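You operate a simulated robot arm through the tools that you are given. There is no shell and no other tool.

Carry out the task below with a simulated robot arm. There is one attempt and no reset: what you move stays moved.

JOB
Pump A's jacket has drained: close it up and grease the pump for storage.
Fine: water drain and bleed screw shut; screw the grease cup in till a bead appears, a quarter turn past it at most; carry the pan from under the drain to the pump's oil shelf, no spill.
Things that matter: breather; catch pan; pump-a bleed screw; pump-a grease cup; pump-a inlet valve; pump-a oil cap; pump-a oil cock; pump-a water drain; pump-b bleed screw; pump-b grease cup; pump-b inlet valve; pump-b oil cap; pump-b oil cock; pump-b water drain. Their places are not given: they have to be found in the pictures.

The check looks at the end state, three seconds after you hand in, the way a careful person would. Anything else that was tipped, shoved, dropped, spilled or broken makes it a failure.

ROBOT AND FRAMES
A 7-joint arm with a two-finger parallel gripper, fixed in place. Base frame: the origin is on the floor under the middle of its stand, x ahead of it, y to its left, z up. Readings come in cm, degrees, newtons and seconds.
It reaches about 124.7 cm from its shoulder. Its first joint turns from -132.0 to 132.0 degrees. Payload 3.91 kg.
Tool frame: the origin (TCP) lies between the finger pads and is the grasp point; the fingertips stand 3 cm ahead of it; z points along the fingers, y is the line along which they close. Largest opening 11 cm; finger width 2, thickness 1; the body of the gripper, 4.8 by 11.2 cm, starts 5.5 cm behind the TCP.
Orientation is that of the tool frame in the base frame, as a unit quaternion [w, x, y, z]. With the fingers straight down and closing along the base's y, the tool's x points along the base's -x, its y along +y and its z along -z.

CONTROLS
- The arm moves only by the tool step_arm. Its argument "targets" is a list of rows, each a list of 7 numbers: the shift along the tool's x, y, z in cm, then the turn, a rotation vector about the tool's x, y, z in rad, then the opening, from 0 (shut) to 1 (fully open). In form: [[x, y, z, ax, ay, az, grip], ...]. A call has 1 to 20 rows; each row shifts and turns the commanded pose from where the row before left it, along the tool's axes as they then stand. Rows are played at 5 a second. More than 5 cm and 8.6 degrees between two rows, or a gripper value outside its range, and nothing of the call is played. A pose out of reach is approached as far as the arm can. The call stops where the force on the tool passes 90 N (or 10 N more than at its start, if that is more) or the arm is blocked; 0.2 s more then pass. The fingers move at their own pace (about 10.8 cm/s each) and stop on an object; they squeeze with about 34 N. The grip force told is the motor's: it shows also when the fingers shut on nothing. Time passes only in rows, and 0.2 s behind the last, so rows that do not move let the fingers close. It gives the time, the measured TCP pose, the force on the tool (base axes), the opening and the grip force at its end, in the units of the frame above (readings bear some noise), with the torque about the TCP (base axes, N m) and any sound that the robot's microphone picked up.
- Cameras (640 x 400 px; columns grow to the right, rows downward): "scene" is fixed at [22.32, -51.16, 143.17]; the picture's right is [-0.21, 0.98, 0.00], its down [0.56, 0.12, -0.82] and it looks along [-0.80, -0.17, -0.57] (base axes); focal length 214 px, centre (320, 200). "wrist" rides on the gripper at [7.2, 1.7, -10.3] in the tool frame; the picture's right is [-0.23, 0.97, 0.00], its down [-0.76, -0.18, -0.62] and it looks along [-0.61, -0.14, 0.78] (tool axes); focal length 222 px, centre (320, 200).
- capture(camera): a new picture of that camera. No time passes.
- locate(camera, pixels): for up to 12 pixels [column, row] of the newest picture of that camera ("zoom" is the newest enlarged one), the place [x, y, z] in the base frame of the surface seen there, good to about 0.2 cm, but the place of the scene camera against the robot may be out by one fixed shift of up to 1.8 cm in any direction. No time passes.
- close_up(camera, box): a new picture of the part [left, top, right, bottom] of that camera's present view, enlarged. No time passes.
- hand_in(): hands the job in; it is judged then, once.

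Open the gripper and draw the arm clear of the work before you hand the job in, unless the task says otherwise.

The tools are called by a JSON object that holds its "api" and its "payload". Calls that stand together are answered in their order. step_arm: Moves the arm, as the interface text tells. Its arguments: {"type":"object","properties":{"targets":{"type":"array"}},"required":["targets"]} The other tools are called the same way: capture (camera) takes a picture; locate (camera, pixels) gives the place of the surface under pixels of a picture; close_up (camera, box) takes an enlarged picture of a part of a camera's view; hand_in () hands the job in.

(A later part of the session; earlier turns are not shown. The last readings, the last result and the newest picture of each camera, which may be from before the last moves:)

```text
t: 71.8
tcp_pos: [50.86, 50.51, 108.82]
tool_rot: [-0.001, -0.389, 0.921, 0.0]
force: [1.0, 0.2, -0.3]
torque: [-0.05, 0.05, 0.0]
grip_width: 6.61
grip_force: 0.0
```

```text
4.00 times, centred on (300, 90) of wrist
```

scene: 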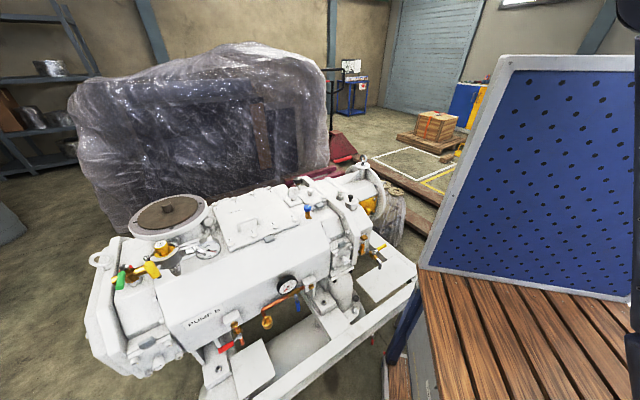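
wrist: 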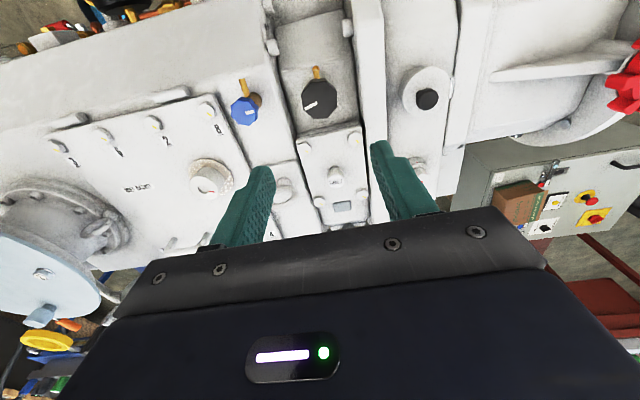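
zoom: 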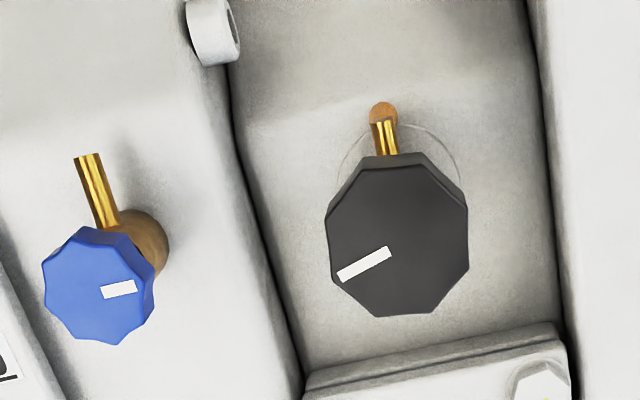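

The bead is clearly on the nub and the bleed mark is unchanged. Now the pan: I locate tall obstacles for the carry (suction flange (40,275), handwheel (625,90), black vent (428,98)) and read the panel.

{"api": "locate", "payload": {"camera": "wrist", "pixels": [[40, 265], [90, 285], [30, 210], [120, 235], [625, 90], [610, 70], [428, 98], [425, 80], [560, 80], [335, 175], [285, 188], [210, 175]]}}

{"api": "close_up", "payload": {"camera": "wrist", "box": [480, 150, 640, 250]}}

```text
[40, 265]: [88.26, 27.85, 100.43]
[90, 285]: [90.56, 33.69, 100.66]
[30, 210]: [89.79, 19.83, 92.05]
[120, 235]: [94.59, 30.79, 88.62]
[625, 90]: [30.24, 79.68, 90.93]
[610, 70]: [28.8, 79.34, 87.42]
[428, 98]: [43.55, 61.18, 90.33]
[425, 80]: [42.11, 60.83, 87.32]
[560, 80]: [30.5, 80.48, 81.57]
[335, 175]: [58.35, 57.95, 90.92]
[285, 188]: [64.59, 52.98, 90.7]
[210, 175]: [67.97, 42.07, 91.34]
```

```text
4.00 times, centred on (560, 200) of wrist
```

zoom: 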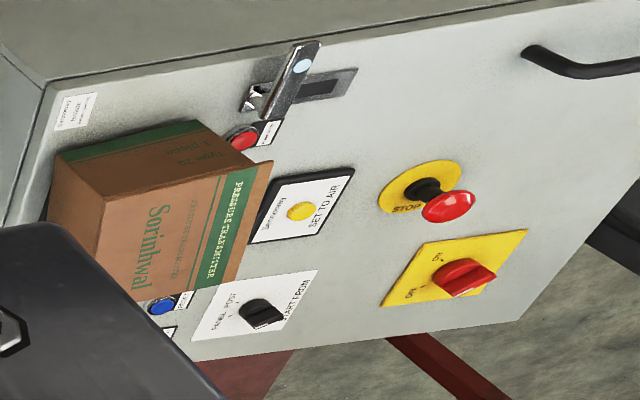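

The panel holds only pump switches; the tallest obstacle is the suction flange at (89,30,100.7). I now return to the drain side in the air, keeping z≈109.

{"api": "step_arm", "payload": {"targets": [[2.19, -4.11, 0, 0, 0, 0, 0.3], [2.19, -4.11, 0, 0, 0, 0, 0.3], [2.19, -4.11, 0, 0, 0, 0, 0.3], [2.19, -4.11, 0, 0, 0, 0, 0.3], [2.19, -4.11, 0, 0, 0, 0, 0.3], [2.19, -4.11, 0, 0, 0, 0, 0.3], [2.19, -4.11, 0, 0, 0, 0, 0.3], [2.19, -4.11, 0, 0, 0, 0, 0.3], [2.19, -4.11, 0, 0, 0, 0, 0.3], [2.19, -4.11, 0, 0, 0, 0, 0.3], [2.19, -4.11, 0, 0, 0, 0, 0.3], [2.19, -4.11, 0, 0, 0, 0, 0.3], [2.19, -4.11, 0, 0, 0, 0, 0.3], [2.19, -4.11, 0, 0, 0, 0, 0.3], [2.19, -4.11, 0, 0, 0, 0, 0.3], [2.19, -4.11, 0, 0, 0, 0, 0.3], [2.19, -4.11, 0, 0, 0, 0, 0.3]]}}

{"api": "step_arm", "payload": {"targets": [[0, 0, 0, 0, 0, 0.14, 0.3], [0, 0, 0, 0, 0, 0.14, 0.3], [0, 0, 0, 0, 0, 0.14, 0.3], [0, 0, 0, 0, 0, 0.14, 0.3], [0, 0, 0, 0, 0, 0.14, 0.3], [0, 0, 0, 0, 0, 0.14, 0.3], [0, 0, 0, 0, 0, 0.14, 0.3], [0, 0, 0, 0, 0, 0.14, 0.3], [0, 0, 0, 0, 0, 0.14, 0.3], [0, 0, 0, 0, 0, 0.14, 0.3], [0, 0, 0, 0, 0, 0.14, 0.3], [0, 0, 0, 0, 0, 0.14, 0.3], [0, 0, 0, 0, 0, 0.14, 0.3], [0, 0, 0, 0, 0, 0.14, 0.3], [0, 0, 0, 0, 0, 0.14, 0.3], [0, 0, 0, 0, 0, 0.14, 0.3], [0, 0, 0, 0, 0, 0.14, 0.3], [0, 0, 0, 0, 0, 0.14, 0.3]]}}

```text
t: 75.4
tcp_pos: [72.73, -21.51, 108.74]
tool_rot: [-0.001, -0.384, 0.924, 0.001]
force: [0.4, 0.5, -1.0]
torque: [-0.03, 0.09, 0.01]
grip_width: 3.32
grip_force: 0.1
out of reach, approached as far as the arm can: row 17
```

```text
t: 79.2
tcp_pos: [73.04, -21.6, 108.77]
tool_rot: [0.001, 0.758, 0.652, 0.0]
force: [-0.4, 0.6, -0.3]
torque: [0.03, -0.01, -0.02]
grip_width: 3.32
grip_force: 0.0
```

Row 17 hit a wrist limit only at the last step. I finish the roll to face the pump (camera up) and pitch to 60°, then rehearse the carry path empty-handed.

{"api": "step_arm", "payload": {"targets": [[0, 0, 0, 0, 0, 0.127, 0.3], [0, 0, 0, 0, 0, 0.127, 0.3], [0, 0, 0, 0, 0, 0.127, 0.3], [0, 0, 0, 0, 0, 0.127, 0.3], [0, 0, 0, 0, 0, 0.127, 0.3], [0, 0, 0, 0, 0.14, 0, 0.3], [0, 0, 0, 0, 0.14, 0, 0.3], [0, 0, 0, 0, 0.14, 0, 0.3], [0, 0, 0, 0, 0.14, 0, 0.3], [0, 0, 0, 0, 0.14, 0, 0.3], [0, 0, 0, 0, 0.14, 0, 0.3], [0, 0, 0, 0, 0.14, 0, 0.3], [0, 0, 0, 0, 0.14, 0, 0.3]]}}

```text
t: 82.0
tcp_pos: [72.95, -21.54, 108.95]
tool_rot: [-0.204, 0.782, 0.327, 0.491]
force: [-0.6, 0.5, 1.1]
torque: [-0.07, 0.0, -0.01]
grip_width: 3.29
grip_force: 0.0
```

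Pitched to 64° facing 45°, all free. I rehearse: shift to the start of the arc at z=112, then swing with the first third of the arc (heading turning slightly), checking for reach problems.

{"api": "step_arm", "payload": {"targets": [[0.67, -4.0, -0.94, 0, 0, 0, 0.3], [0.67, -4.0, -0.94, 0, 0, 0, 0.3], [0.67, -4.0, -0.94, 0, 0, 0, 0.3], [1.7, -1.04, 3.5, -0.0123, 0, 0.006, 0.3], [1.65, -1.37, 3.39, -0.0123, 0, 0.006, 0.3], [1.58, -1.69, 3.25, -0.0123, 0, 0.006, 0.3], [1.5, -1.99, 3.09, -0.0123, 0, 0.006, 0.3], [1.41, -2.27, 2.91, -0.0123, 0, 0.006, 0.3], [1.31, -2.54, 2.7, -0.0123, 0, 0.006, 0.3], [1.2, -2.79, 2.47, -0.0123, 0, 0.006, 0.3], [1.09, -3.01, 2.23, -0.0123, 0, 0.006, 0.3], [0.96, -3.21, 1.97, -0.0123, 0, 0.006, 0.3], [0.83, -3.39, 1.7, -0.0123, 0, 0.006, 0.3], [0.69, -3.53, 1.41, -0.0123, 0, 0.006, 0.3]]}}

{"api": "capture", "payload": {"camera": "wrist"}}

```text
t: 85.2
tcp_pos: [79.81, -8.91, 111.51]
tool_rot: [-0.023, 0.848, 0.02, 0.53]
force: [0.7, 0.3, 0.4]
torque: [-0.01, 0.04, 0.01]
grip_width: 3.3
grip_force: 0.1
stopped in row 14: the arm was blocked; the commanded pose is now the measured one
```

```text
taken
```

wrist: 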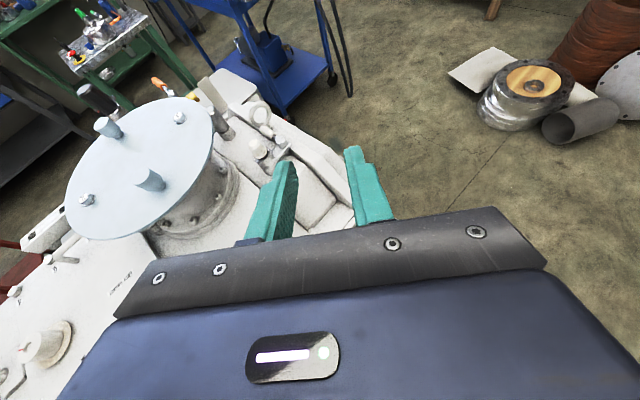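

The arm stopped as blocked at (79.8,-8.9,111.5) with heading only 4°, so it could not follow this arc. I locate the studs on the flange seen here (they stand high) to see whether something was near.

{"api": "locate", "payload": {"camera": "wrist", "pixels": [[150, 172], [107, 122], [85, 197], [178, 115], [140, 150], [215, 82], [160, 85], [85, 90], [260, 110], [225, 125], [300, 185], [330, 190]]}}

{"api": "capture", "payload": {"camera": "scene"}}

```text
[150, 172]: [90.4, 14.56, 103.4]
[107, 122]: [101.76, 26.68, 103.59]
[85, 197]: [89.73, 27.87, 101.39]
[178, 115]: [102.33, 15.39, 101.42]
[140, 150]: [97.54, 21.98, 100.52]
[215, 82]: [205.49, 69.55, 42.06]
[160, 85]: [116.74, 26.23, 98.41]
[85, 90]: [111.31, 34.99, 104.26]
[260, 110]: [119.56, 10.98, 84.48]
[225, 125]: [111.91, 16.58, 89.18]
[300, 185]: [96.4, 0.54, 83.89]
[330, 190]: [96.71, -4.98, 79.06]
```

```text
taken
```

scene: 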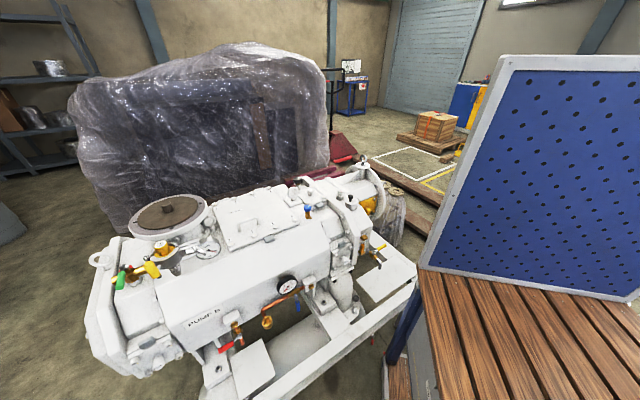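

Flange centre is about (97,21.5), studs up to z=103.6, not near the arm, so the stop is a joint limit. I test turning the heading back towards the pump in place.

{"api": "step_arm", "payload": {"targets": [[0, 0, 0, 0.117, 0, -0.057, 0.3], [0, 0, 0, 0.117, 0, -0.057, 0.3], [0, 0, 0, 0.117, 0, -0.057, 0.3]]}}

```text
t: 86.0
tcp_pos: [79.9, -8.94, 111.53]
tool_rot: [-0.125, 0.826, 0.183, 0.518]
force: [0.8, -0.4, 0.6]
torque: [-0.02, 0.0, -0.01]
grip_width: 3.29
grip_force: 0.0
```

Heading turned fine to 26°. I test moving sideways (+y) in small steps at this heading.

{"api": "step_arm", "payload": {"targets": [[0.57, -2.7, 1.18, 0, 0, 0, 0.3], [0.57, -2.7, 1.18, 0, 0, 0, 0.3], [0.57, -2.7, 1.18, 0, 0, 0, 0.3]]}}

{"api": "step_arm", "payload": {"targets": [[0.57, -2.7, 1.18, 0, 0, 0, 0.3], [0.57, -2.7, 1.18, 0, 0, 0, 0.3], [0.57, -2.7, 1.18, 0, 0, 0, 0.3]]}}

```text
t: 86.8
tcp_pos: [79.91, 0.05, 111.67]
tool_rot: [-0.125, 0.827, 0.183, 0.517]
force: [-0.3, -0.4, 0.5]
torque: [0.03, -0.04, 0.02]
grip_width: 3.31
grip_force: 0.1
```

```text
t: 87.6
tcp_pos: [80.01, 8.98, 111.69]
tool_rot: [-0.124, 0.827, 0.182, 0.518]
force: [-0.2, -0.9, 0.2]
torque: [-0.01, 0.02, 0.02]
grip_width: 3.28
grip_force: 0.0
```

Sideways moves work here, so the earlier trouble was the arm being too folded at the start (radius about 57). I continue the rehearsal on a wider arc (wrist radius 66) rising to z≈115.

{"api": "step_arm", "payload": {"targets": [[2.06, -3.48, 1.95, -0.0071, 0, 0.0034, 0.3], [1.94, -3.67, 1.7, -0.0071, 0, 0.0034, 0.3], [1.81, -3.83, 1.44, -0.0071, 0, 0.0034, 0.3], [0.35, -4.16, 0.72, -0.0071, 0, 0.0034, 0.3], [0.21, -4.21, 0.43, -0.0071, 0, 0.0034, 0.3], [0.07, -4.23, 0.14, -0.0071, 0, 0.0034, 0.3], [-0.07, -4.23, -0.15, -0.0071, 0, 0.0034, 0.3], [-0.22, -4.2, -0.44, -0.0071, 0, 0.0034, 0.3], [-0.36, -4.16, -0.73, -0.0071, 0, 0.0034, 0.3]]}}

{"api": "step_arm", "payload": {"targets": [[-0.49, -4.08, -1.02, -0.0071, 0, 0.0034, 0.3], [-0.63, -3.99, -1.3, -0.0071, 0, 0.0034, 0.3], [-0.76, -3.87, -1.57, -0.0071, 0, 0.0034, 0.3], [-0.89, -3.73, -1.83, -0.0071, 0, 0.0034, 0.3], [-1.01, -3.57, -2.08, -0.0071, 0, 0.0034, 0.3], [-1.13, -3.39, -2.33, -0.0071, 0, 0.0034, 0.3]]}}

```text
t: 89.6
tcp_pos: [71.88, 45.15, 115.35]
tool_rot: [-0.106, 0.832, 0.153, 0.522]
force: [0.8, -1.2, -0.2]
torque: [0.05, 0.0, 0.05]
grip_width: 3.31
grip_force: 0.1
```

```text
t: 91.0
tcp_pos: [53.61, 62.48, 115.77]
tool_rot: [-0.093, 0.837, 0.133, 0.523]
force: [0.4, 0.3, 0.1]
torque: [0.02, 0.0, 0.01]
grip_width: 3.34
grip_force: 0.0
```

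Tracking is good at (53.6,62.5,115.8), heading 19°. I continue the arc.

{"api": "step_arm", "payload": {"targets": [[-1.24, -3.19, -2.56, -0.0071, 0, 0.0034, 0.3], [-1.35, -2.97, -2.77, -0.0071, 0, 0.0034, 0.3], [-1.44, -2.73, -2.97, -0.0071, 0, 0.0034, 0.3], [-1.53, -2.48, -3.15, -0.0071, 0, 0.0034, 0.3], [-1.61, -2.21, -3.32, -0.0071, 0, 0.0034, 0.3], [-1.69, -1.93, -3.47, -0.0071, 0, 0.0034, 0.3]]}}

{"api": "capture", "payload": {"camera": "wrist"}}

```text
t: 92.4
tcp_pos: [29.55, 71.08, 115.85]
tool_rot: [-0.08, 0.839, 0.114, 0.525]
force: [0.0, -0.1, 0.0]
torque: [-0.01, -0.01, 0.03]
grip_width: 3.31
grip_force: 0.0
```

```text
taken
```

wrist: 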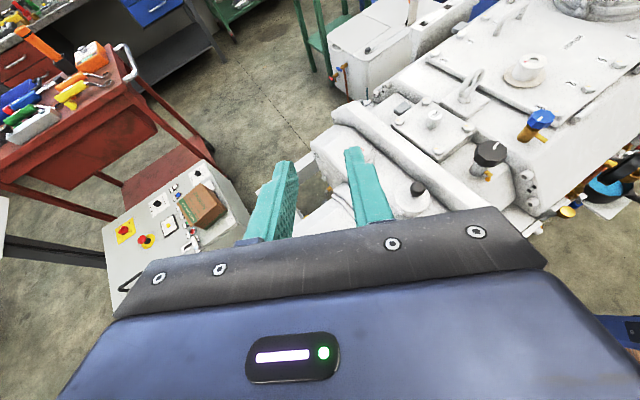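

Good, at (29.6,71.1,115.9) heading 16°, view over the pump end. I continue to the end of the arc.

{"api": "step_arm", "payload": {"targets": [[-1.75, -1.64, -3.6, -0.0071, 0, 0.0034, 0.3], [-1.8, -1.34, -3.71, -0.0071, 0, 0.0034, 0.3], [-1.84, -1.03, -3.79, -0.0071, 0, 0.0034, 0.3], [-1.88, -0.71, -3.86, -0.0071, 0, 0.0034, 0.3], [-1.9, -0.39, -3.91, -0.0071, 0, 0.0034, 0.3]]}}

{"api": "capture", "payload": {"camera": "wrist"}}

```text
t: 93.6
tcp_pos: [7.76, 70.85, 115.84]
tool_rot: [-0.069, 0.841, 0.097, 0.527]
force: [-0.9, -0.4, 0.2]
torque: [0.01, 0.01, 0.06]
grip_width: 3.29
grip_force: 0.0
```

```text
taken
```

wrist: 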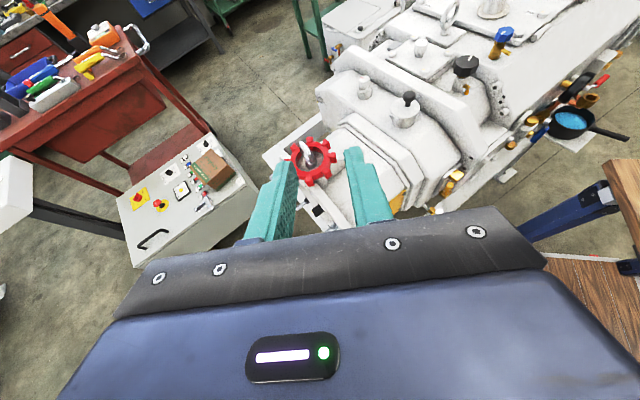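

The whole arc works, now at (7.8,70.9,115.8) heading 14°. I rehearse the descent towards the oil shelf in two stages, down to z≈80.

{"api": "step_arm", "payload": {"targets": [[-3.28, 2.0, 0.58, 0, 0, 0, 0.3], [-3.28, 2.0, 0.58, 0, 0, 0, 0.3], [-3.28, 2.0, 0.58, 0, 0, 0, 0.3], [-3.28, 2.0, 0.58, 0, 0, 0, 0.3], [-3.28, 2.0, 0.58, 0, 0, 0, 0.3]]}}

{"api": "step_arm", "payload": {"targets": [[-3.72, 1.1, 1.5, 0, 0, 0, 0.3], [-3.72, 1.1, 1.5, 0, 0, 0, 0.3], [-3.72, 1.1, 1.5, 0, 0, 0, 0.3], [-3.72, 1.1, 1.5, 0, 0, 0, 0.3], [-3.72, 1.1, 1.5, 0, 0, 0, 0.3]]}}

{"api": "capture", "payload": {"camera": "wrist"}}

```text
t: 94.8
tcp_pos: [5.7, 59.97, 99.66]
tool_rot: [-0.069, 0.842, 0.098, 0.527]
force: [-0.3, 0.3, -0.2]
torque: [0.0, 0.04, 0.04]
grip_width: 3.3
grip_force: 0.0
```

```text
t: 96.0
tcp_pos: [5.43, 54.65, 79.52]
tool_rot: [-0.069, 0.842, 0.097, 0.527]
force: [0.5, 0.5, 0.3]
torque: [0.0, 0.01, 0.0]
grip_width: 3.33
grip_force: 0.0
```

```text
taken
```

wrist: 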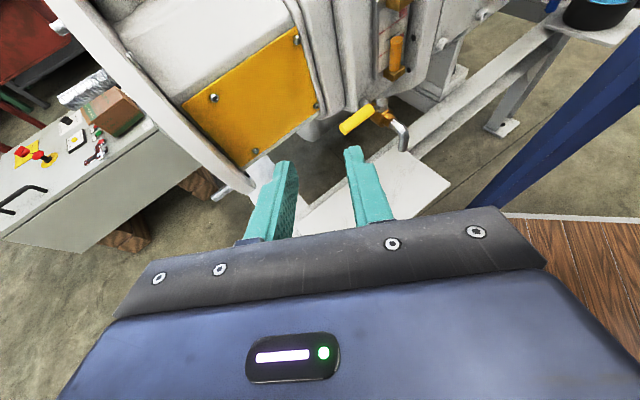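

The descent works: oil shelf at (400,185), oil cock (385,120), its spout (402,140). I locate these, plus the ring flange at (160,110), for clearance of the pan.

{"api": "locate", "payload": {"camera": "wrist", "pixels": [[448, 185], [430, 205], [400, 190], [330, 215], [310, 228], [403, 148], [385, 118], [345, 128], [250, 190], [420, 165], [300, 240], [340, 180]]}}

{"api": "close_up", "payload": {"camera": "wrist", "box": [220, 80, 476, 240]}}

```text
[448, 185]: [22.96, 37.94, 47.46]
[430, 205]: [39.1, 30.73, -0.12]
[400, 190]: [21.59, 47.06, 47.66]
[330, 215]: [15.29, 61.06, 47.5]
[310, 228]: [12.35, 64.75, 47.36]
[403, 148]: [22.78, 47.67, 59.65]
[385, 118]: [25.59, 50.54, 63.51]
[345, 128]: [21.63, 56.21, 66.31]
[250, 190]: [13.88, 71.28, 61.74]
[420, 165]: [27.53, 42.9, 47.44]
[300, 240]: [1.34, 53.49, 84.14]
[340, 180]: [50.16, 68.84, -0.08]
```

```text
2.50 times, centred on (348, 160) of wrist
```

zoom: 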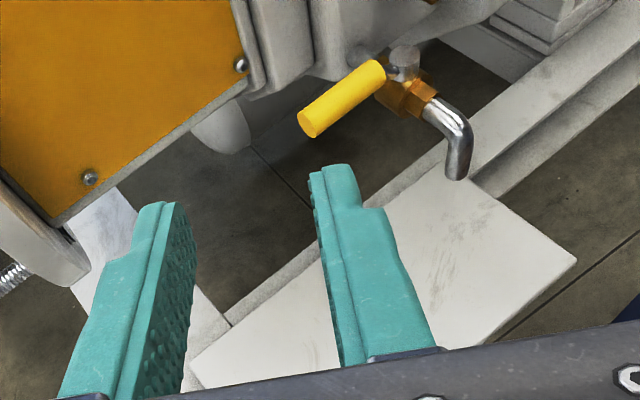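

The shelf spans about n 43–56, b −37 to −10.6, and the cock's yellow lever tip is at (21.6,56.2,66.3), spout end z 59.7. I plan the pan centre at (13.1,56.8), clear of both, and rehearse the last part of the descent.

{"api": "step_arm", "payload": {"targets": [[-4.35, -0.07, 1.79, 0, 0, 0, 0.3], [-4.35, -0.07, 1.79, 0, 0, 0, 0.3], [-4.35, -0.07, 1.79, 0, 0, 0, 0.3], [-4.35, -0.07, 1.79, 0, 0, 0, 0.3], [-4.0, -0.07, 1.65, 0, 0, 0, 0.3]]}}

{"api": "capture", "payload": {"camera": "wrist"}}

```text
t: 97.2
tcp_pos: [4.28, 55.03, 56.46]
tool_rot: [-0.07, 0.842, 0.099, 0.526]
force: [-0.6, 0.0, -0.4]
torque: [-0.02, 0.01, 0.0]
grip_width: 3.31
grip_force: 0.0
```

```text
taken
```

wrist: 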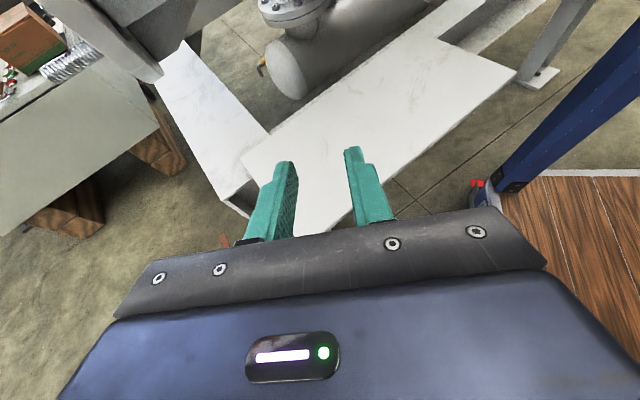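

The low pose is reachable, and the whole shelf is visible. I locate its corners once more for accurate placing.

{"api": "locate", "payload": {"camera": "wrist", "pixels": [[512, 75], [340, 222], [245, 158], [268, 140], [432, 45], [380, 190], [300, 160], [340, 130], [420, 140], [255, 170], [330, 228], [500, 80]]}}

```text
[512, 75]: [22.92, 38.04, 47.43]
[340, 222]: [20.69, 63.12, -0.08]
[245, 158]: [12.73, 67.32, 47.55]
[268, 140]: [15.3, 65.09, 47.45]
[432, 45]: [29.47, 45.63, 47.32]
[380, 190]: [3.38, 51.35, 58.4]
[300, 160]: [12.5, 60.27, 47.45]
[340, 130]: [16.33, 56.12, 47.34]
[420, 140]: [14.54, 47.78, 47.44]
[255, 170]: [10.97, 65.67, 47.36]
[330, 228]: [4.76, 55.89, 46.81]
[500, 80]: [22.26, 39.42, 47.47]
```

Shelf: n 43–56.5, b −38.7 to −10.5. Rehearsal complete; I retrace the path back: up, out and along the arc.

{"api": "step_arm", "payload": {"targets": [[4.35, 0.07, -1.79, 0, 0, 0, 0.3], [4.35, 0.07, -1.79, 0, 0, 0, 0.3], [4.35, 0.07, -1.79, 0, 0, 0, 0.3], [4.35, 0.07, -1.79, 0, 0, 0, 0.3], [4.0, 0.07, -1.65, 0, 0, 0, 0.3], [3.72, -1.1, -1.5, 0, 0, 0, 0.3], [3.72, -1.1, -1.5, 0, 0, 0, 0.3], [3.72, -1.1, -1.5, 0, 0, 0, 0.3], [3.72, -1.1, -1.5, 0, 0, 0, 0.3], [3.72, -1.1, -1.5, 0, 0, 0, 0.3], [3.28, -2.0, -0.58, 0, 0, 0, 0.3], [3.28, -2.0, -0.58, 0, 0, 0, 0.3], [3.28, -2.0, -0.58, 0, 0, 0, 0.3], [3.28, -2.0, -0.58, 0, 0, 0, 0.3], [3.28, -2.0, -0.58, 0, 0, 0, 0.3]]}}

{"api": "step_arm", "payload": {"targets": [[1.9, 0.39, 3.91, 0.0071, 0, -0.0034, 0.3], [1.88, 0.71, 3.86, 0.0071, 0, -0.0034, 0.3], [1.84, 1.03, 3.79, 0.0071, 0, -0.0034, 0.3], [1.8, 1.34, 3.71, 0.0071, 0, -0.0034, 0.3], [1.75, 1.64, 3.6, 0.0071, 0, -0.0034, 0.3], [1.69, 1.93, 3.47, 0.0071, 0, -0.0034, 0.3], [1.61, 2.21, 3.32, 0.0071, 0, -0.0034, 0.3], [1.53, 2.48, 3.15, 0.0071, 0, -0.0034, 0.3], [1.44, 2.73, 2.97, 0.0071, 0, -0.0034, 0.3], [1.35, 2.97, 2.77, 0.0071, 0, -0.0034, 0.3], [1.24, 3.19, 2.56, 0.0071, 0, -0.0034, 0.3], [1.13, 3.39, 2.33, 0.0071, 0, -0.0034, 0.3], [1.01, 3.57, 2.08, 0.0071, 0, -0.0034, 0.3], [0.89, 3.73, 1.83, 0.0071, 0, -0.0034, 0.3], [0.76, 3.87, 1.57, 0.0071, 0, -0.0034, 0.3], [0.63, 3.99, 1.3, 0.0071, 0, -0.0034, 0.3], [0.49, 4.08, 1.02, 0.0071, 0, -0.0034, 0.3]]}}

```text
t: 100.4
tcp_pos: [7.9, 70.73, 115.92]
tool_rot: [-0.069, 0.842, 0.098, 0.527]
force: [0.3, 0.2, 0.2]
torque: [0.0, -0.01, -0.05]
grip_width: 3.31
grip_force: 0.1
```

```text
t: 104.0
tcp_pos: [71.8, 44.56, 115.22]
tool_rot: [-0.106, 0.833, 0.154, 0.521]
force: [0.1, -0.1, 0.6]
torque: [-0.01, -0.04, -0.02]
grip_width: 3.33
grip_force: 0.1
```

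Back at (71.8,44.6,115). I continue the return to the drain side, ending at about (71,-19,115) heading 45°.

{"api": "step_arm", "payload": {"targets": [[0.36, 4.16, 0.73, 0.0071, 0, -0.0034, 0.3], [0.22, 4.2, 0.44, 0.0071, 0, -0.0034, 0.3], [0.07, 4.23, 0.15, 0.0071, 0, -0.0034, 0.3], [-0.07, 4.23, -0.14, 0.0071, 0, -0.0034, 0.3], [-0.21, 4.21, -0.43, 0.0071, 0, -0.0034, 0.3], [-0.35, 4.16, -0.72, 0.0071, 0, -0.0034, 0.3], [-0.49, 4.09, -1.01, 0.0071, 0, -0.0034, 0.3], [-0.63, 3.99, -1.29, 0.0071, 0, -0.0034, 0.3], [-0.76, 3.88, -1.56, 0.0071, 0, -0.0034, 0.3]]}}

{"api": "step_arm", "payload": {"targets": [[-0.89, 2.96, -1.82, 0.0377, 0, -0.0183, 0.3], [-1.05, 2.72, -2.17, 0.0377, 0, -0.0183, 0.3], [-1.21, 2.45, -2.49, 0.0377, 0, -0.0183, 0.3], [-1.36, 2.13, -2.79, 0.0377, 0, -0.0183, 0.3], [-1.48, 1.79, -3.05, 0.0377, 0, -0.0183, 0.3], [-1.59, 1.41, -3.28, 0.0377, 0, -0.0183, 0.3], [-1.69, 1.01, -3.47, 0.0377, 0, -0.0183, 0.3], [-1.76, 0.59, -3.62, 0.0377, 0, -0.0183, 0.3]]}}

```text
t: 106.0
tcp_pos: [82.64, 8.76, 115.09]
tool_rot: [-0.124, 0.826, 0.183, 0.519]
force: [0.5, 1.4, 0.0]
torque: [-0.07, 0.03, -0.09]
grip_width: 3.32
grip_force: 0.1
```

```text
t: 107.8
tcp_pos: [69.56, -18.4, 114.25]
tool_rot: [-0.209, 0.783, 0.319, 0.491]
force: [1.1, 1.5, -0.2]
torque: [0.01, 0.02, -0.03]
grip_width: 3.3
grip_force: 0.0
```

At (69.6,-18.4,114.3), heading 45°, pitch 64.6°. I lower beside the drain and move in behind the pan handle at z≈58, with the fingers opened to about 3.9 cm.

{"api": "step_arm", "payload": {"targets": [[-4.2, -0.22, 1.75, 0, 0, 0, 0.35], [-4.2, -0.22, 1.75, 0, 0, 0, 0.35], [-4.2, -0.22, 1.75, 0, 0, 0, 0.35], [-4.2, -0.22, 1.75, 0, 0, 0, 0.35], [-4.2, -0.22, 1.75, 0, 0, 0, 0.35], [-4.2, -0.22, 1.75, 0, 0, 0, 0.35], [-4.2, -0.22, 1.75, 0, 0, 0, 0.35], [-4.2, -0.22, 1.75, 0, 0, 0, 0.35], [-4.2, -0.22, 1.75, 0, 0, 0, 0.35], [-4.2, -0.22, 1.75, 0, 0, 0, 0.35], [-4.2, -0.22, 1.75, 0, 0, 0, 0.35], [-1.26, -3.27, 0.83, 0, 0, 0, 0.35], [-1.26, -3.27, 0.83, 0, 0, 0, 0.35], [-1.26, -3.27, 0.83, 0, 0, 0, 0.35], [-1.26, -3.27, 0.83, 0, 0, 0, 0.35]]}}

{"api": "capture", "payload": {"camera": "wrist"}}

```text
t: 111.0
tcp_pos: [57.32, -7.99, 58.55]
tool_rot: [-0.209, 0.782, 0.319, 0.492]
force: [0.0, -1.1, -0.9]
torque: [-0.01, -0.01, 0.06]
grip_width: 3.86
grip_force: 0.1
```

```text
taken
```

wrist: 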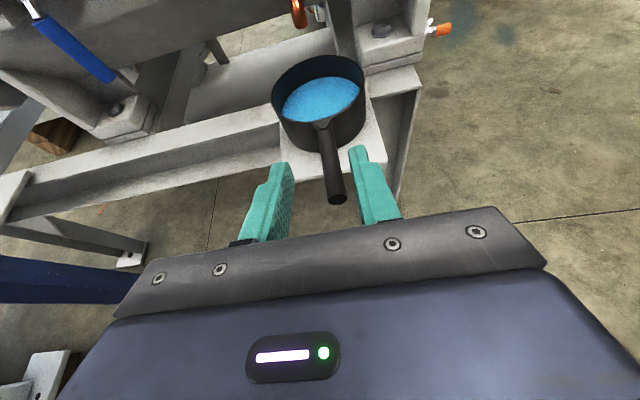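

The handle lies between the opened fingers, from (325,130) to (337,198), slightly to the right. I locate the handle, rim and finger tips precisely from here.

{"api": "close_up", "payload": {"camera": "wrist", "box": [240, 50, 400, 210]}}

{"api": "locate", "payload": {"camera": "wrist", "pixels": [[326, 140], [329, 155], [332, 170], [335, 185], [337, 198], [324, 128], [272, 92], [362, 80], [318, 58], [316, 122], [320, 95], [370, 140]]}}

```text
2.50 times, centred on (320, 130) of wrist
```

zoom: 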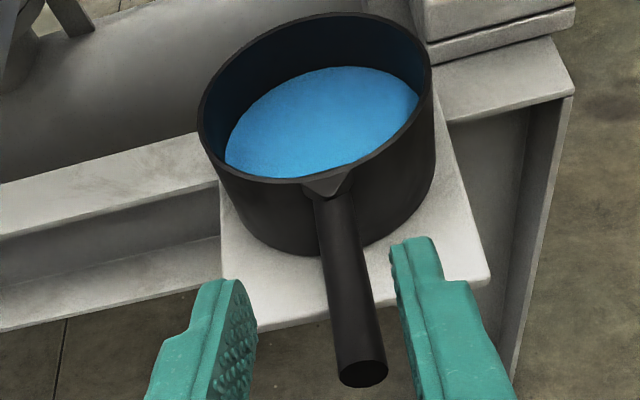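

```text
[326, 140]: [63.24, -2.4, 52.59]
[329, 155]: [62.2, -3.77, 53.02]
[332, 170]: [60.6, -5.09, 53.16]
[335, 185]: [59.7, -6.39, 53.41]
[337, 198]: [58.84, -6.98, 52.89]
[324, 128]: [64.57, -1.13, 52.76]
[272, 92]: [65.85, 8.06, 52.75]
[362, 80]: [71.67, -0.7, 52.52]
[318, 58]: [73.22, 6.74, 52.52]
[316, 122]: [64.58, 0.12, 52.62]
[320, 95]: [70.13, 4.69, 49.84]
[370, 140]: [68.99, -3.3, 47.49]
```

The handle axis is at b≈46.55 heading 45.6°, top z≈52.8 near n=42. I shift 0.37 cm right, drop 3 cm and go forward along the fingers so they straddle the handle, then look.

{"api": "step_arm", "payload": {"targets": [[-1.37, 0.19, 0.65, 0, 0, 0, 0.35], [-1.37, 0.18, 0.65, 0, 0, 0, 0.35], [0, 0, 2.0, 0, 0, 0, 0.35], [0, 0, 2.0, 0, 0, 0, 0.35], [0, 0, 2.0, 0, 0, 0, 0.35]]}}

{"api": "capture", "payload": {"camera": "wrist"}}

{"api": "close_up", "payload": {"camera": "wrist", "box": [220, 60, 420, 240]}}

```text
t: 112.2
tcp_pos: [61.25, -4.38, 52.78]
tool_rot: [-0.209, 0.783, 0.319, 0.492]
force: [0.4, 0.5, 1.0]
torque: [0.0, -0.03, -0.03]
grip_width: 3.85
grip_force: 0.0
```

```text
taken
```

wrist: 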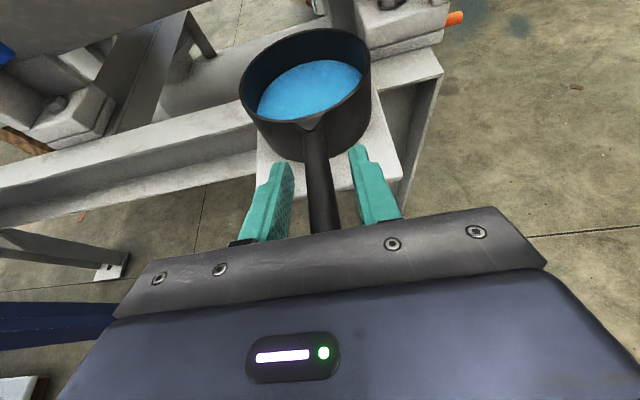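

```text
2.22 times, centred on (320, 150) of wrist
```

zoom: 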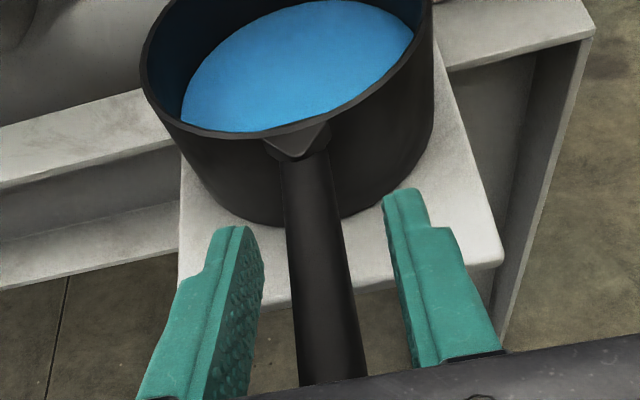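

The handle runs centrally between the fingers; the bowl is still more than 1.5 cm beyond the tips. I go 2 cm further along the fingers and close on the handle.

{"api": "step_arm", "payload": {"targets": [[0, 0.05, 1.0, 0, 0, 0, 0.35], [0, 0.05, 1.0, 0, 0, 0, 0.35], [0, 0, 0, 0, 0, 0, 0.25], [0, 0, 0, 0, 0, 0, 0.2], [0, 0, 0, 0, 0, 0, 0.15], [0, 0, 0, 0, 0, 0, 0], [0, 0, 0, 0, 0, 0, 0], [0, 0, 0, 0, 0, 0, 0]]}}

{"api": "capture", "payload": {"camera": "wrist"}}

{"api": "close_up", "payload": {"camera": "wrist", "box": [220, 60, 420, 240]}}

```text
t: 114.0
tcp_pos: [62.63, -3.17, 52.14]
tool_rot: [-0.208, 0.783, 0.318, 0.492]
force: [1.1, 1.1, 0.3]
torque: [0.04, -0.04, 0.04]
grip_width: 1.67
grip_force: 33.9
```

```text
taken
```

wrist: 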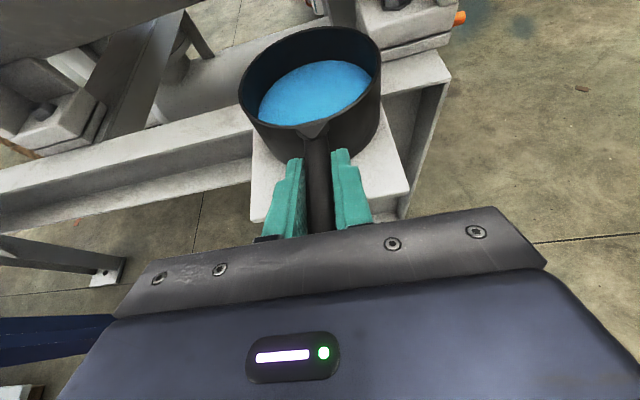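

```text
2.22 times, centred on (320, 150) of wrist
```

zoom: 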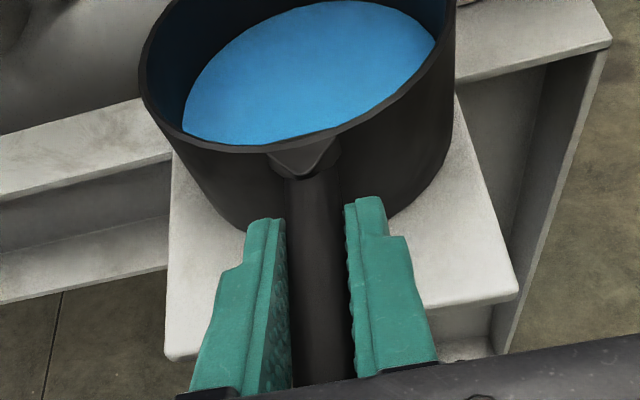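

Gripped (1.67 cm, 34 N). I lift by just under 1 cm very slowly and check the load and whether the pan stays level.

{"api": "step_arm", "payload": {"targets": [[0.135, 0, -0.065, 0, 0, 0, 0], [0.135, 0, -0.065, 0, 0, 0, 0], [0.135, 0, -0.065, 0, 0, 0, 0], [0.135, 0, -0.065, 0, 0, 0, 0], [0.135, 0, -0.065, 0, 0, 0, 0], [0.135, 0, -0.065, 0, 0, 0, 0], [0, 0, 0, 0, 0, 0, 0], [0, 0, 0, 0, 0, 0, 0]]}}

{"api": "capture", "payload": {"camera": "wrist"}}

{"api": "close_up", "payload": {"camera": "wrist", "box": [220, 10, 420, 150]}}

{"api": "locate", "payload": {"camera": "wrist", "pixels": [[239, 95], [381, 70], [295, 30], [330, 27], [292, 128], [345, 118], [310, 90], [350, 80], [280, 95]]}}

```text
t: 115.8
tcp_pos: [62.79, -3.23, 53.08]
tool_rot: [-0.209, 0.783, 0.318, 0.492]
force: [-0.2, -0.6, -3.0]
torque: [-0.15, 0.17, 0.01]
grip_width: 1.66
grip_force: 33.7
```

```text
taken
```

wrist: 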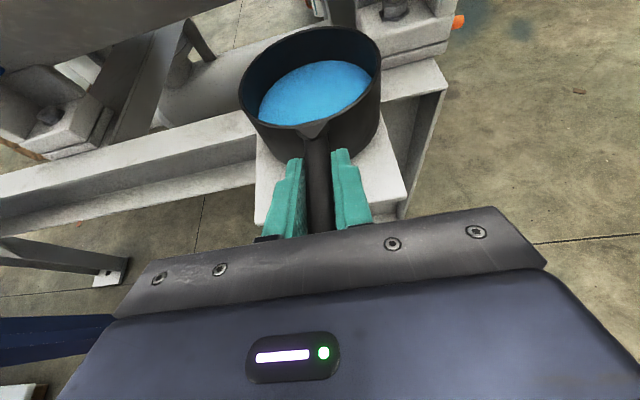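

```text
2.86 times, centred on (320, 80) of wrist
```

zoom: 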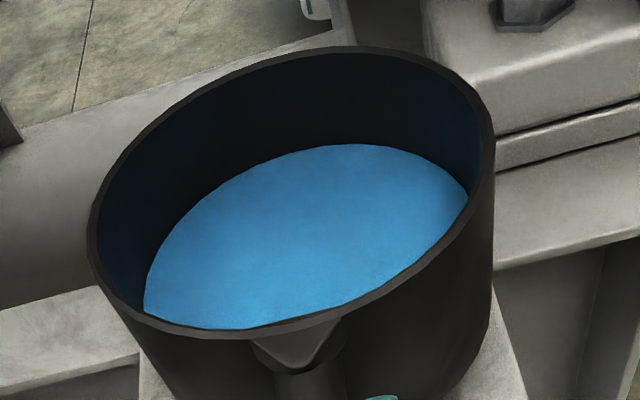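

```text
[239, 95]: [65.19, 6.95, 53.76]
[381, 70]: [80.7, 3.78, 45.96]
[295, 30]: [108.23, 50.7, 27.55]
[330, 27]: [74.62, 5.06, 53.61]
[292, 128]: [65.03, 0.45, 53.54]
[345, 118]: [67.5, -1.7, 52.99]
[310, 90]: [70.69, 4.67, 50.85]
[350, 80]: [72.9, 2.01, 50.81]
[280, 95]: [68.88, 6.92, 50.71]
```

The pan lifted level (rim z 53.5–53.8 all round, water 50.8) and the load is only about 3 N. I lift a little more and draw the pan out sideways (−y) from under the drain, with gentle ramps.

{"api": "step_arm", "payload": {"targets": [[0.18, 0, -0.09, 0, 0, 0, 0], [0.27, 0, -0.13, 0, 0, 0, 0], [0.27, 0, -0.13, 0, 0, 0, 0], [0.15, 0, -0.07, 0, 0, 0, 0], [-0.1, 0.23, -0.21, 0, 0, 0, 0], [-0.2, 0.47, -0.43, 0, 0, 0, 0], [-0.32, 0.75, -0.68, 0, 0, 0, 0], [-0.43, 1.0, -0.9, 0, 0, 0, 0], [-0.46, 1.06, -0.96, 0, 0, 0, 0], [-0.46, 1.06, -0.96, 0, 0, 0, 0], [-0.46, 1.06, -0.96, 0, 0, 0, 0], [-0.46, 1.06, -0.96, 0, 0, 0, 0], [-0.46, 1.06, -0.96, 0, 0, 0, 0], [-0.46, 1.06, -0.96, 0, 0, 0, 0], [-0.43, 1.0, -0.9, 0, 0, 0, 0], [-0.32, 0.75, -0.68, 0, 0, 0, 0], [-0.2, 0.47, -0.43, 0, 0, 0, 0], [-0.1, 0.23, -0.21, 0, 0, 0, 0], [0, 0, 0, 0, 0, 0, 0]]}}

{"api": "capture", "payload": {"camera": "wrist"}}

```text
t: 119.8
tcp_pos: [62.57, -19.13, 53.85]
tool_rot: [-0.209, 0.783, 0.318, 0.492]
force: [0.5, 0.4, -2.7]
torque: [-0.12, 0.15, 0.02]
grip_width: 1.65
grip_force: 33.6
```

```text
taken
```

wrist: 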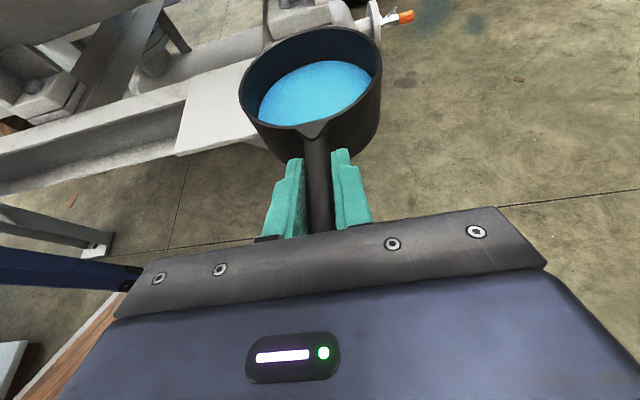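

The pan is clear of the drain, level and steady. I now raise it smoothly, drifting outwards away from the pump end.

{"api": "step_arm", "payload": {"targets": [[0.453, 0.071, -0.2, 0, 0, 0, 0], [0.906, 0.141, -0.401, 0, 0, 0, 0], [1.359, 0.212, -0.602, 0, 0, 0, 0], [1.812, 0.282, -0.802, 0, 0, 0, 0], [2.265, 0.353, -1.003, 0, 0, 0, 0], [2.718, 0.423, -1.203, 0, 0, 0, 0], [2.718, 0.423, -1.203, 0, 0, 0, 0], [2.718, 0.423, -1.203, 0, 0, 0, 0], [2.718, 0.423, -1.203, 0, 0, 0, 0], [2.718, 0.423, -1.203, 0, 0, 0, 0], [2.718, 0.423, -1.203, 0, 0, 0, 0], [2.718, 0.423, -1.203, 0, 0, 0, 0], [2.718, 0.423, -1.203, 0, 0, 0, 0], [2.718, 0.423, -1.203, 0, 0, 0, 0], [2.718, 0.423, -1.203, 0, 0, 0, 0], [2.265, 0.353, -1.003, 0, 0, 0, 0], [1.812, 0.282, -0.802, 0, 0, 0, 0], [1.359, 0.212, -0.602, 0, 0, 0, 0], [0.906, 0.141, -0.401, 0, 0, 0, 0], [0.453, 0.071, -0.2, 0, 0, 0, 0]]}}

{"api": "capture", "payload": {"camera": "wrist"}}

```text
t: 124.0
tcp_pos: [68.18, -23.18, 98.21]
tool_rot: [-0.209, 0.783, 0.318, 0.492]
force: [-0.5, 0.1, -3.2]
torque: [-0.13, 0.18, 0.02]
grip_width: 1.69
grip_force: 33.7
```

```text
taken
```

wrist: 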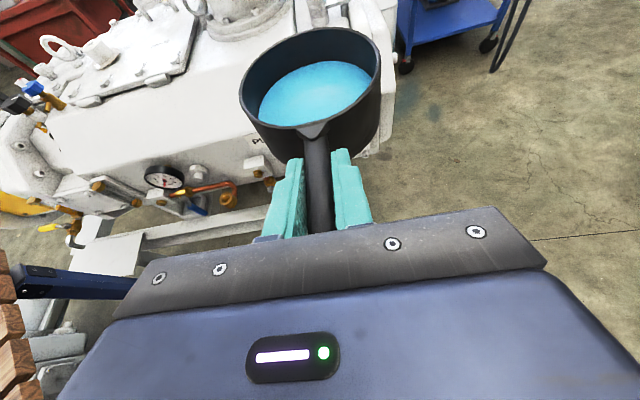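

Steady and level at z=98. I finish the rise to z≈115.

{"api": "step_arm", "payload": {"targets": [[0.453, 0.071, -0.2, 0, 0, 0, 0], [0.906, 0.141, -0.401, 0, 0, 0, 0], [1.359, 0.212, -0.602, 0, 0, 0, 0], [1.812, 0.282, -0.802, 0, 0, 0, 0], [2.265, 0.353, -1.003, 0, 0, 0, 0], [2.265, 0.353, -1.003, 0, 0, 0, 0], [2.265, 0.353, -1.003, 0, 0, 0, 0], [1.812, 0.282, -0.802, 0, 0, 0, 0], [1.359, 0.212, -0.602, 0, 0, 0, 0], [0.906, 0.141, -0.401, 0, 0, 0, 0], [0.453, 0.071, -0.2, 0, 0, 0, 0], [0, 0, 0, 0, 0, 0, 0]]}}

```text
t: 126.6
tcp_pos: [70.49, -24.97, 115.55]
tool_rot: [-0.209, 0.783, 0.318, 0.493]
force: [0.9, 0.9, -2.8]
torque: [-0.13, 0.17, -0.02]
grip_width: 1.68
grip_force: 34.2
```

At (70.5,-25,115.6). I now swing along the rehearsed wide arc over the pump, heading turning 45°→26°, with soft start and stop.

{"api": "step_arm", "payload": {"targets": [[0.211, -0.057, 0.443, -0.0038, 0, 0.0018, 0], [0.42, -0.131, 0.882, -0.0076, 0, 0.0036, 0], [0.624, -0.239, 1.311, -0.0113, 0, 0.0054, 0], [0.82, -0.399, 1.723, -0.0151, 0, 0.0072, 0], [1.004, -0.622, 2.108, -0.0189, 0, 0.009, 0], [0.977, -0.755, 2.052, -0.0189, 0, 0.009, 0], [0.946, -0.889, 1.987, -0.0189, 0, 0.009, 0], [0.912, -1.017, 1.914, -0.0189, 0, 0.009, 0], [0.875, -1.136, 1.837, -0.0189, 0, 0.009, 0], [0.834, -1.255, 1.752, -0.0189, 0, 0.009, 0], [0.792, -1.363, 1.663, -0.0189, 0, 0.009, 0], [0.746, -1.469, 1.567, -0.0189, 0, 0.009, 0], [0.698, -1.566, 1.467, -0.0189, 0, 0.009, 0], [0.647, -1.658, 1.359, -0.0189, 0, 0.009, 0], [0.596, -1.742, 1.251, -0.0189, 0, 0.009, 0], [0.54, -1.821, 1.133, -0.0189, 0, 0.009, 0], [0.391, -1.506, 0.822, -0.0151, 0, 0.0072, 0], [0.269, -1.157, 0.564, -0.0113, 0, 0.0054, 0], [0.167, -0.783, 0.351, -0.0076, 0, 0.0036, 0], [0.08, -0.395, 0.168, -0.0038, 0, 0.0018, 0]]}}

{"api": "capture", "payload": {"camera": "wrist"}}

```text
t: 130.8
tcp_pos: [82.72, 9.05, 115.88]
tool_rot: [-0.123, 0.827, 0.183, 0.518]
force: [-0.2, -0.6, -3.5]
torque: [-0.11, 0.18, 0.02]
grip_width: 1.66
grip_force: 33.9
```

```text
taken
```

wrist: 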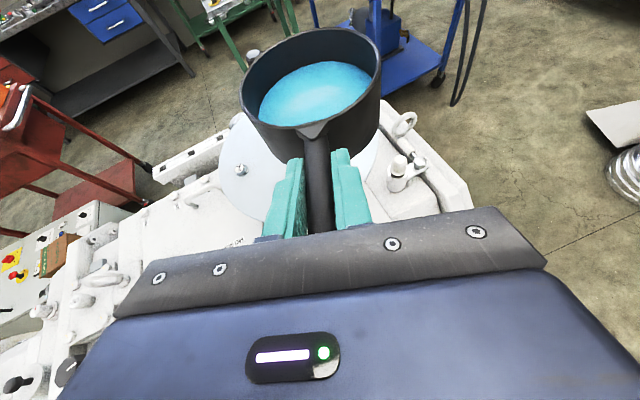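

The pan is level, TCP exactly on the rehearsed point (82.7,9.05,115.9). I go on with the next third of the arc.

{"api": "step_arm", "payload": {"targets": [[0.088, -0.413, 0.182, -0.0008, 0, 0.0004, 0], [0.171, -0.83, 0.354, -0.0016, 0, 0.0008, 0], [0.244, -1.257, 0.507, -0.0024, 0, 0.0011, 0], [0.304, -1.696, 0.632, -0.0031, 0, 0.0015, 0], [0.346, -2.151, 0.718, -0.0039, 0, 0.0019, 0], [0.306, -2.181, 0.636, -0.0039, 0, 0.0019, 0], [0.267, -2.208, 0.553, -0.0039, 0, 0.0019, 0], [0.226, -2.23, 0.47, -0.0039, 0, 0.0019, 0], [0.186, -2.25, 0.386, -0.0039, 0, 0.0019, 0], [0.145, -2.265, 0.301, -0.0039, 0, 0.0019, 0], [0.104, -2.276, 0.215, -0.0039, 0, 0.0019, 0], [0.062, -2.284, 0.129, -0.0039, 0, 0.0019, 0], [0.021, -2.288, 0.044, -0.0039, 0, 0.0019, 0], [-0.02, -2.288, -0.043, -0.0039, 0, 0.0019, 0], [-0.062, -2.284, -0.129, -0.0039, 0, 0.0019, 0], [-0.103, -2.277, -0.214, -0.0039, 0, 0.0019, 0], [-0.112, -1.813, -0.233, -0.0031, 0, 0.0015, 0], [-0.101, -1.354, -0.21, -0.0024, 0, 0.0011, 0], [-0.076, -0.899, -0.157, -0.0016, 0, 0.0008, 0], [-0.04, -0.448, -0.084, -0.0008, 0, 0.0004, 0]]}}

{"api": "capture", "payload": {"camera": "wrist"}}

```text
t: 135.0
tcp_pos: [72.45, 43.91, 116.51]
tool_rot: [-0.106, 0.832, 0.154, 0.522]
force: [0.7, -0.2, -2.6]
torque: [-0.09, 0.23, -0.01]
grip_width: 1.68
grip_force: 34.3
```

```text
taken
```

wrist: 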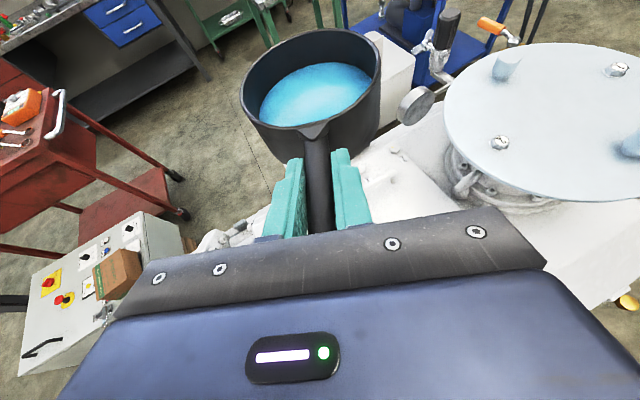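

Still level with the same load. I continue with the second third of the arc.

{"api": "step_arm", "payload": {"targets": [[-0.042, -0.448, -0.087, -0.0008, 0, 0.0004, 0], [-0.089, -0.893, -0.184, -0.0016, 0, 0.0008, 0], [-0.145, -1.333, -0.302, -0.0024, 0, 0.0011, 0], [-0.216, -1.764, -0.448, -0.0031, 0, 0.0015, 0], [-0.306, -2.181, -0.635, -0.0039, 0, 0.0019, 0], [-0.345, -2.151, -0.717, -0.0039, 0, 0.0019, 0], [-0.384, -2.117, -0.797, -0.0039, 0, 0.0019, 0], [-0.422, -2.08, -0.877, -0.0039, 0, 0.0019, 0], [-0.46, -2.039, -0.954, -0.0039, 0, 0.0019, 0], [-0.496, -1.994, -1.031, -0.0039, 0, 0.0019, 0], [-0.532, -1.947, -1.105, -0.0039, 0, 0.0019, 0], [-0.567, -1.896, -1.178, -0.0039, 0, 0.0019, 0], [-0.601, -1.842, -1.248, -0.0039, 0, 0.0019, 0], [-0.634, -1.784, -1.317, -0.0039, 0, 0.0019, 0], [-0.667, -1.724, -1.384, -0.0039, 0, 0.0019, 0], [-0.698, -1.66, -1.449, -0.0039, 0, 0.0019, 0], [-0.58, -1.281, -1.204, -0.0031, 0, 0.0015, 0], [-0.447, -0.932, -0.928, -0.0024, 0, 0.0011, 0], [-0.304, -0.607, -0.63, -0.0016, 0, 0.0008, 0], [-0.153, -0.299, -0.319, -0.0008, 0, 0.0004, 0]]}}

{"api": "capture", "payload": {"camera": "wrist"}}

```text
t: 139.2
tcp_pos: [44.47, 66.8, 116.94]
tool_rot: [-0.088, 0.837, 0.125, 0.525]
force: [-0.6, -0.1, -3.0]
torque: [-0.08, 0.22, 0.02]
grip_width: 1.64
grip_force: 33.8
```

```text
taken
```

wrist: 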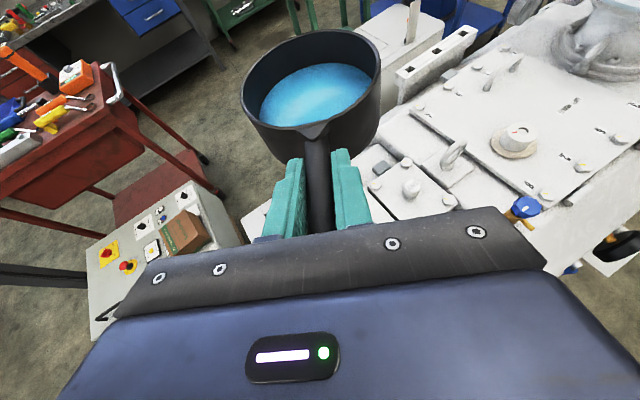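

Level and steady at (44.5,66.8,116.9). I finish the last third of the arc to the point above the oil end.

{"api": "step_arm", "payload": {"targets": [[-0.155, -0.297, -0.321, -0.0008, 0, 0.0004, 0], [-0.312, -0.584, -0.649, -0.0016, 0, 0.0008, 0], [-0.477, -0.854, -0.99, -0.0024, 0, 0.0011, 0], [-0.65, -1.098, -1.349, -0.0031, 0, 0.0015, 0], [-0.835, -1.304, -1.734, -0.0039, 0, 0.0019, 0], [-0.858, -1.225, -1.782, -0.0039, 0, 0.0019, 0], [-0.881, -1.144, -1.828, -0.0039, 0, 0.0019, 0], [-0.901, -1.062, -1.871, -0.0039, 0, 0.0019, 0], [-0.921, -0.977, -1.911, -0.0039, 0, 0.0019, 0], [-0.938, -0.891, -1.948, -0.0039, 0, 0.0019, 0], [-0.955, -0.803, -1.982, -0.0039, 0, 0.0019, 0], [-0.969, -0.713, -2.012, -0.0039, 0, 0.0019, 0], [-0.982, -0.623, -2.04, -0.0039, 0, 0.0019, 0], [-0.994, -0.531, -2.063, -0.0039, 0, 0.0019, 0], [-1.004, -0.438, -2.084, -0.0039, 0, 0.0019, 0], [-1.012, -0.345, -2.101, -0.0039, 0, 0.0019, 0], [-0.815, -0.208, -1.691, -0.0031, 0, 0.0015, 0], [-0.613, -0.116, -1.273, -0.0024, 0, 0.0011, 0], [-0.41, -0.058, -0.851, -0.0016, 0, 0.0008, 0], [-0.205, -0.024, -0.426, -0.0008, 0, 0.0004, 0]]}}

{"api": "capture", "payload": {"camera": "wrist"}}

```text
t: 143.4
tcp_pos: [7.65, 70.3, 117.24]
tool_rot: [-0.07, 0.841, 0.096, 0.527]
force: [0.0, -0.4, -3.4]
torque: [-0.06, 0.2, 0.0]
grip_width: 1.66
grip_force: 33.7
```

```text
taken
```

wrist: 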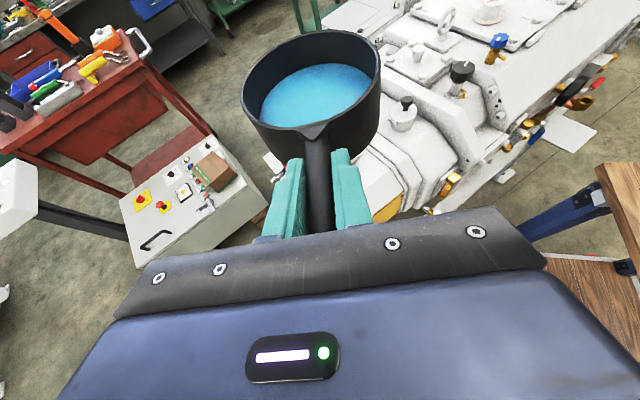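

Above the oil end with the pan level. I locate the rim to get the pan's exact centre relative to the TCP before descending.

{"api": "locate", "payload": {"camera": "wrist", "pixels": [[242, 97], [243, 100], [379, 70], [378, 74], [330, 29], [325, 30], [292, 128], [298, 129], [345, 118], [312, 95], [270, 45], [366, 45]]}}

```text
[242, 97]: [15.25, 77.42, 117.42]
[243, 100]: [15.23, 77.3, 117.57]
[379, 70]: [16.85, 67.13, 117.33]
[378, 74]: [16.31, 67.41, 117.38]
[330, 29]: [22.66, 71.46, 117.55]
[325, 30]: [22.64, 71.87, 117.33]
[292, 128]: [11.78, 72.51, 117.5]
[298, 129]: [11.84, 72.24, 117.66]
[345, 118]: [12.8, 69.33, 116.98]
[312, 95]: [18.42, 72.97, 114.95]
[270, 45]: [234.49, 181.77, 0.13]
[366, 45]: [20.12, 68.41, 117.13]
```

The rim is level (z≈117.4), centre offset from TCP about (9.45,2.0). Before descending I locate the adapter housing and flange parts near the path to be sure of clearance.

{"api": "locate", "payload": {"camera": "wrist", "pixels": [[390, 205], [375, 190], [365, 165], [390, 150], [410, 180], [430, 165], [400, 118], [440, 185], [425, 212], [355, 185], [275, 160], [370, 205]]}}

{"api": "close_up", "payload": {"camera": "wrist", "box": [340, 100, 500, 220]}}

```text
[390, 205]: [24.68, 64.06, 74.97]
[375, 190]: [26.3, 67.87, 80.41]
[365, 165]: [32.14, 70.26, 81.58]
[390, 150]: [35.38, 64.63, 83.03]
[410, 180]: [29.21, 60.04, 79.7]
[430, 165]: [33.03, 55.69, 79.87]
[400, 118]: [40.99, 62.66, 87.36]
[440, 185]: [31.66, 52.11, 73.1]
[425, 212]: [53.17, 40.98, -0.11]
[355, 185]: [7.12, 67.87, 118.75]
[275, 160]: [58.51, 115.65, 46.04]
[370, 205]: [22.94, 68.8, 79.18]
```

```text
3.33 times, centred on (420, 160) of wrist
```

zoom: 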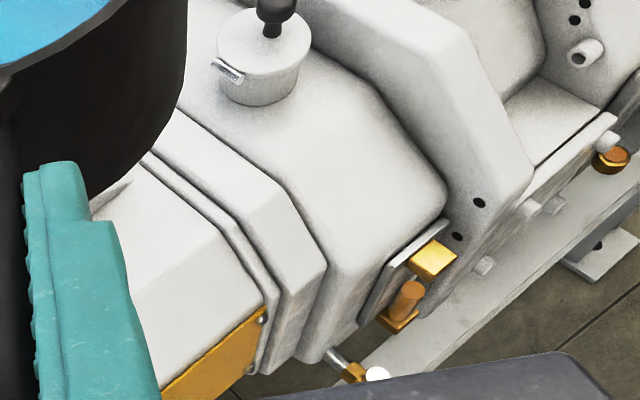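

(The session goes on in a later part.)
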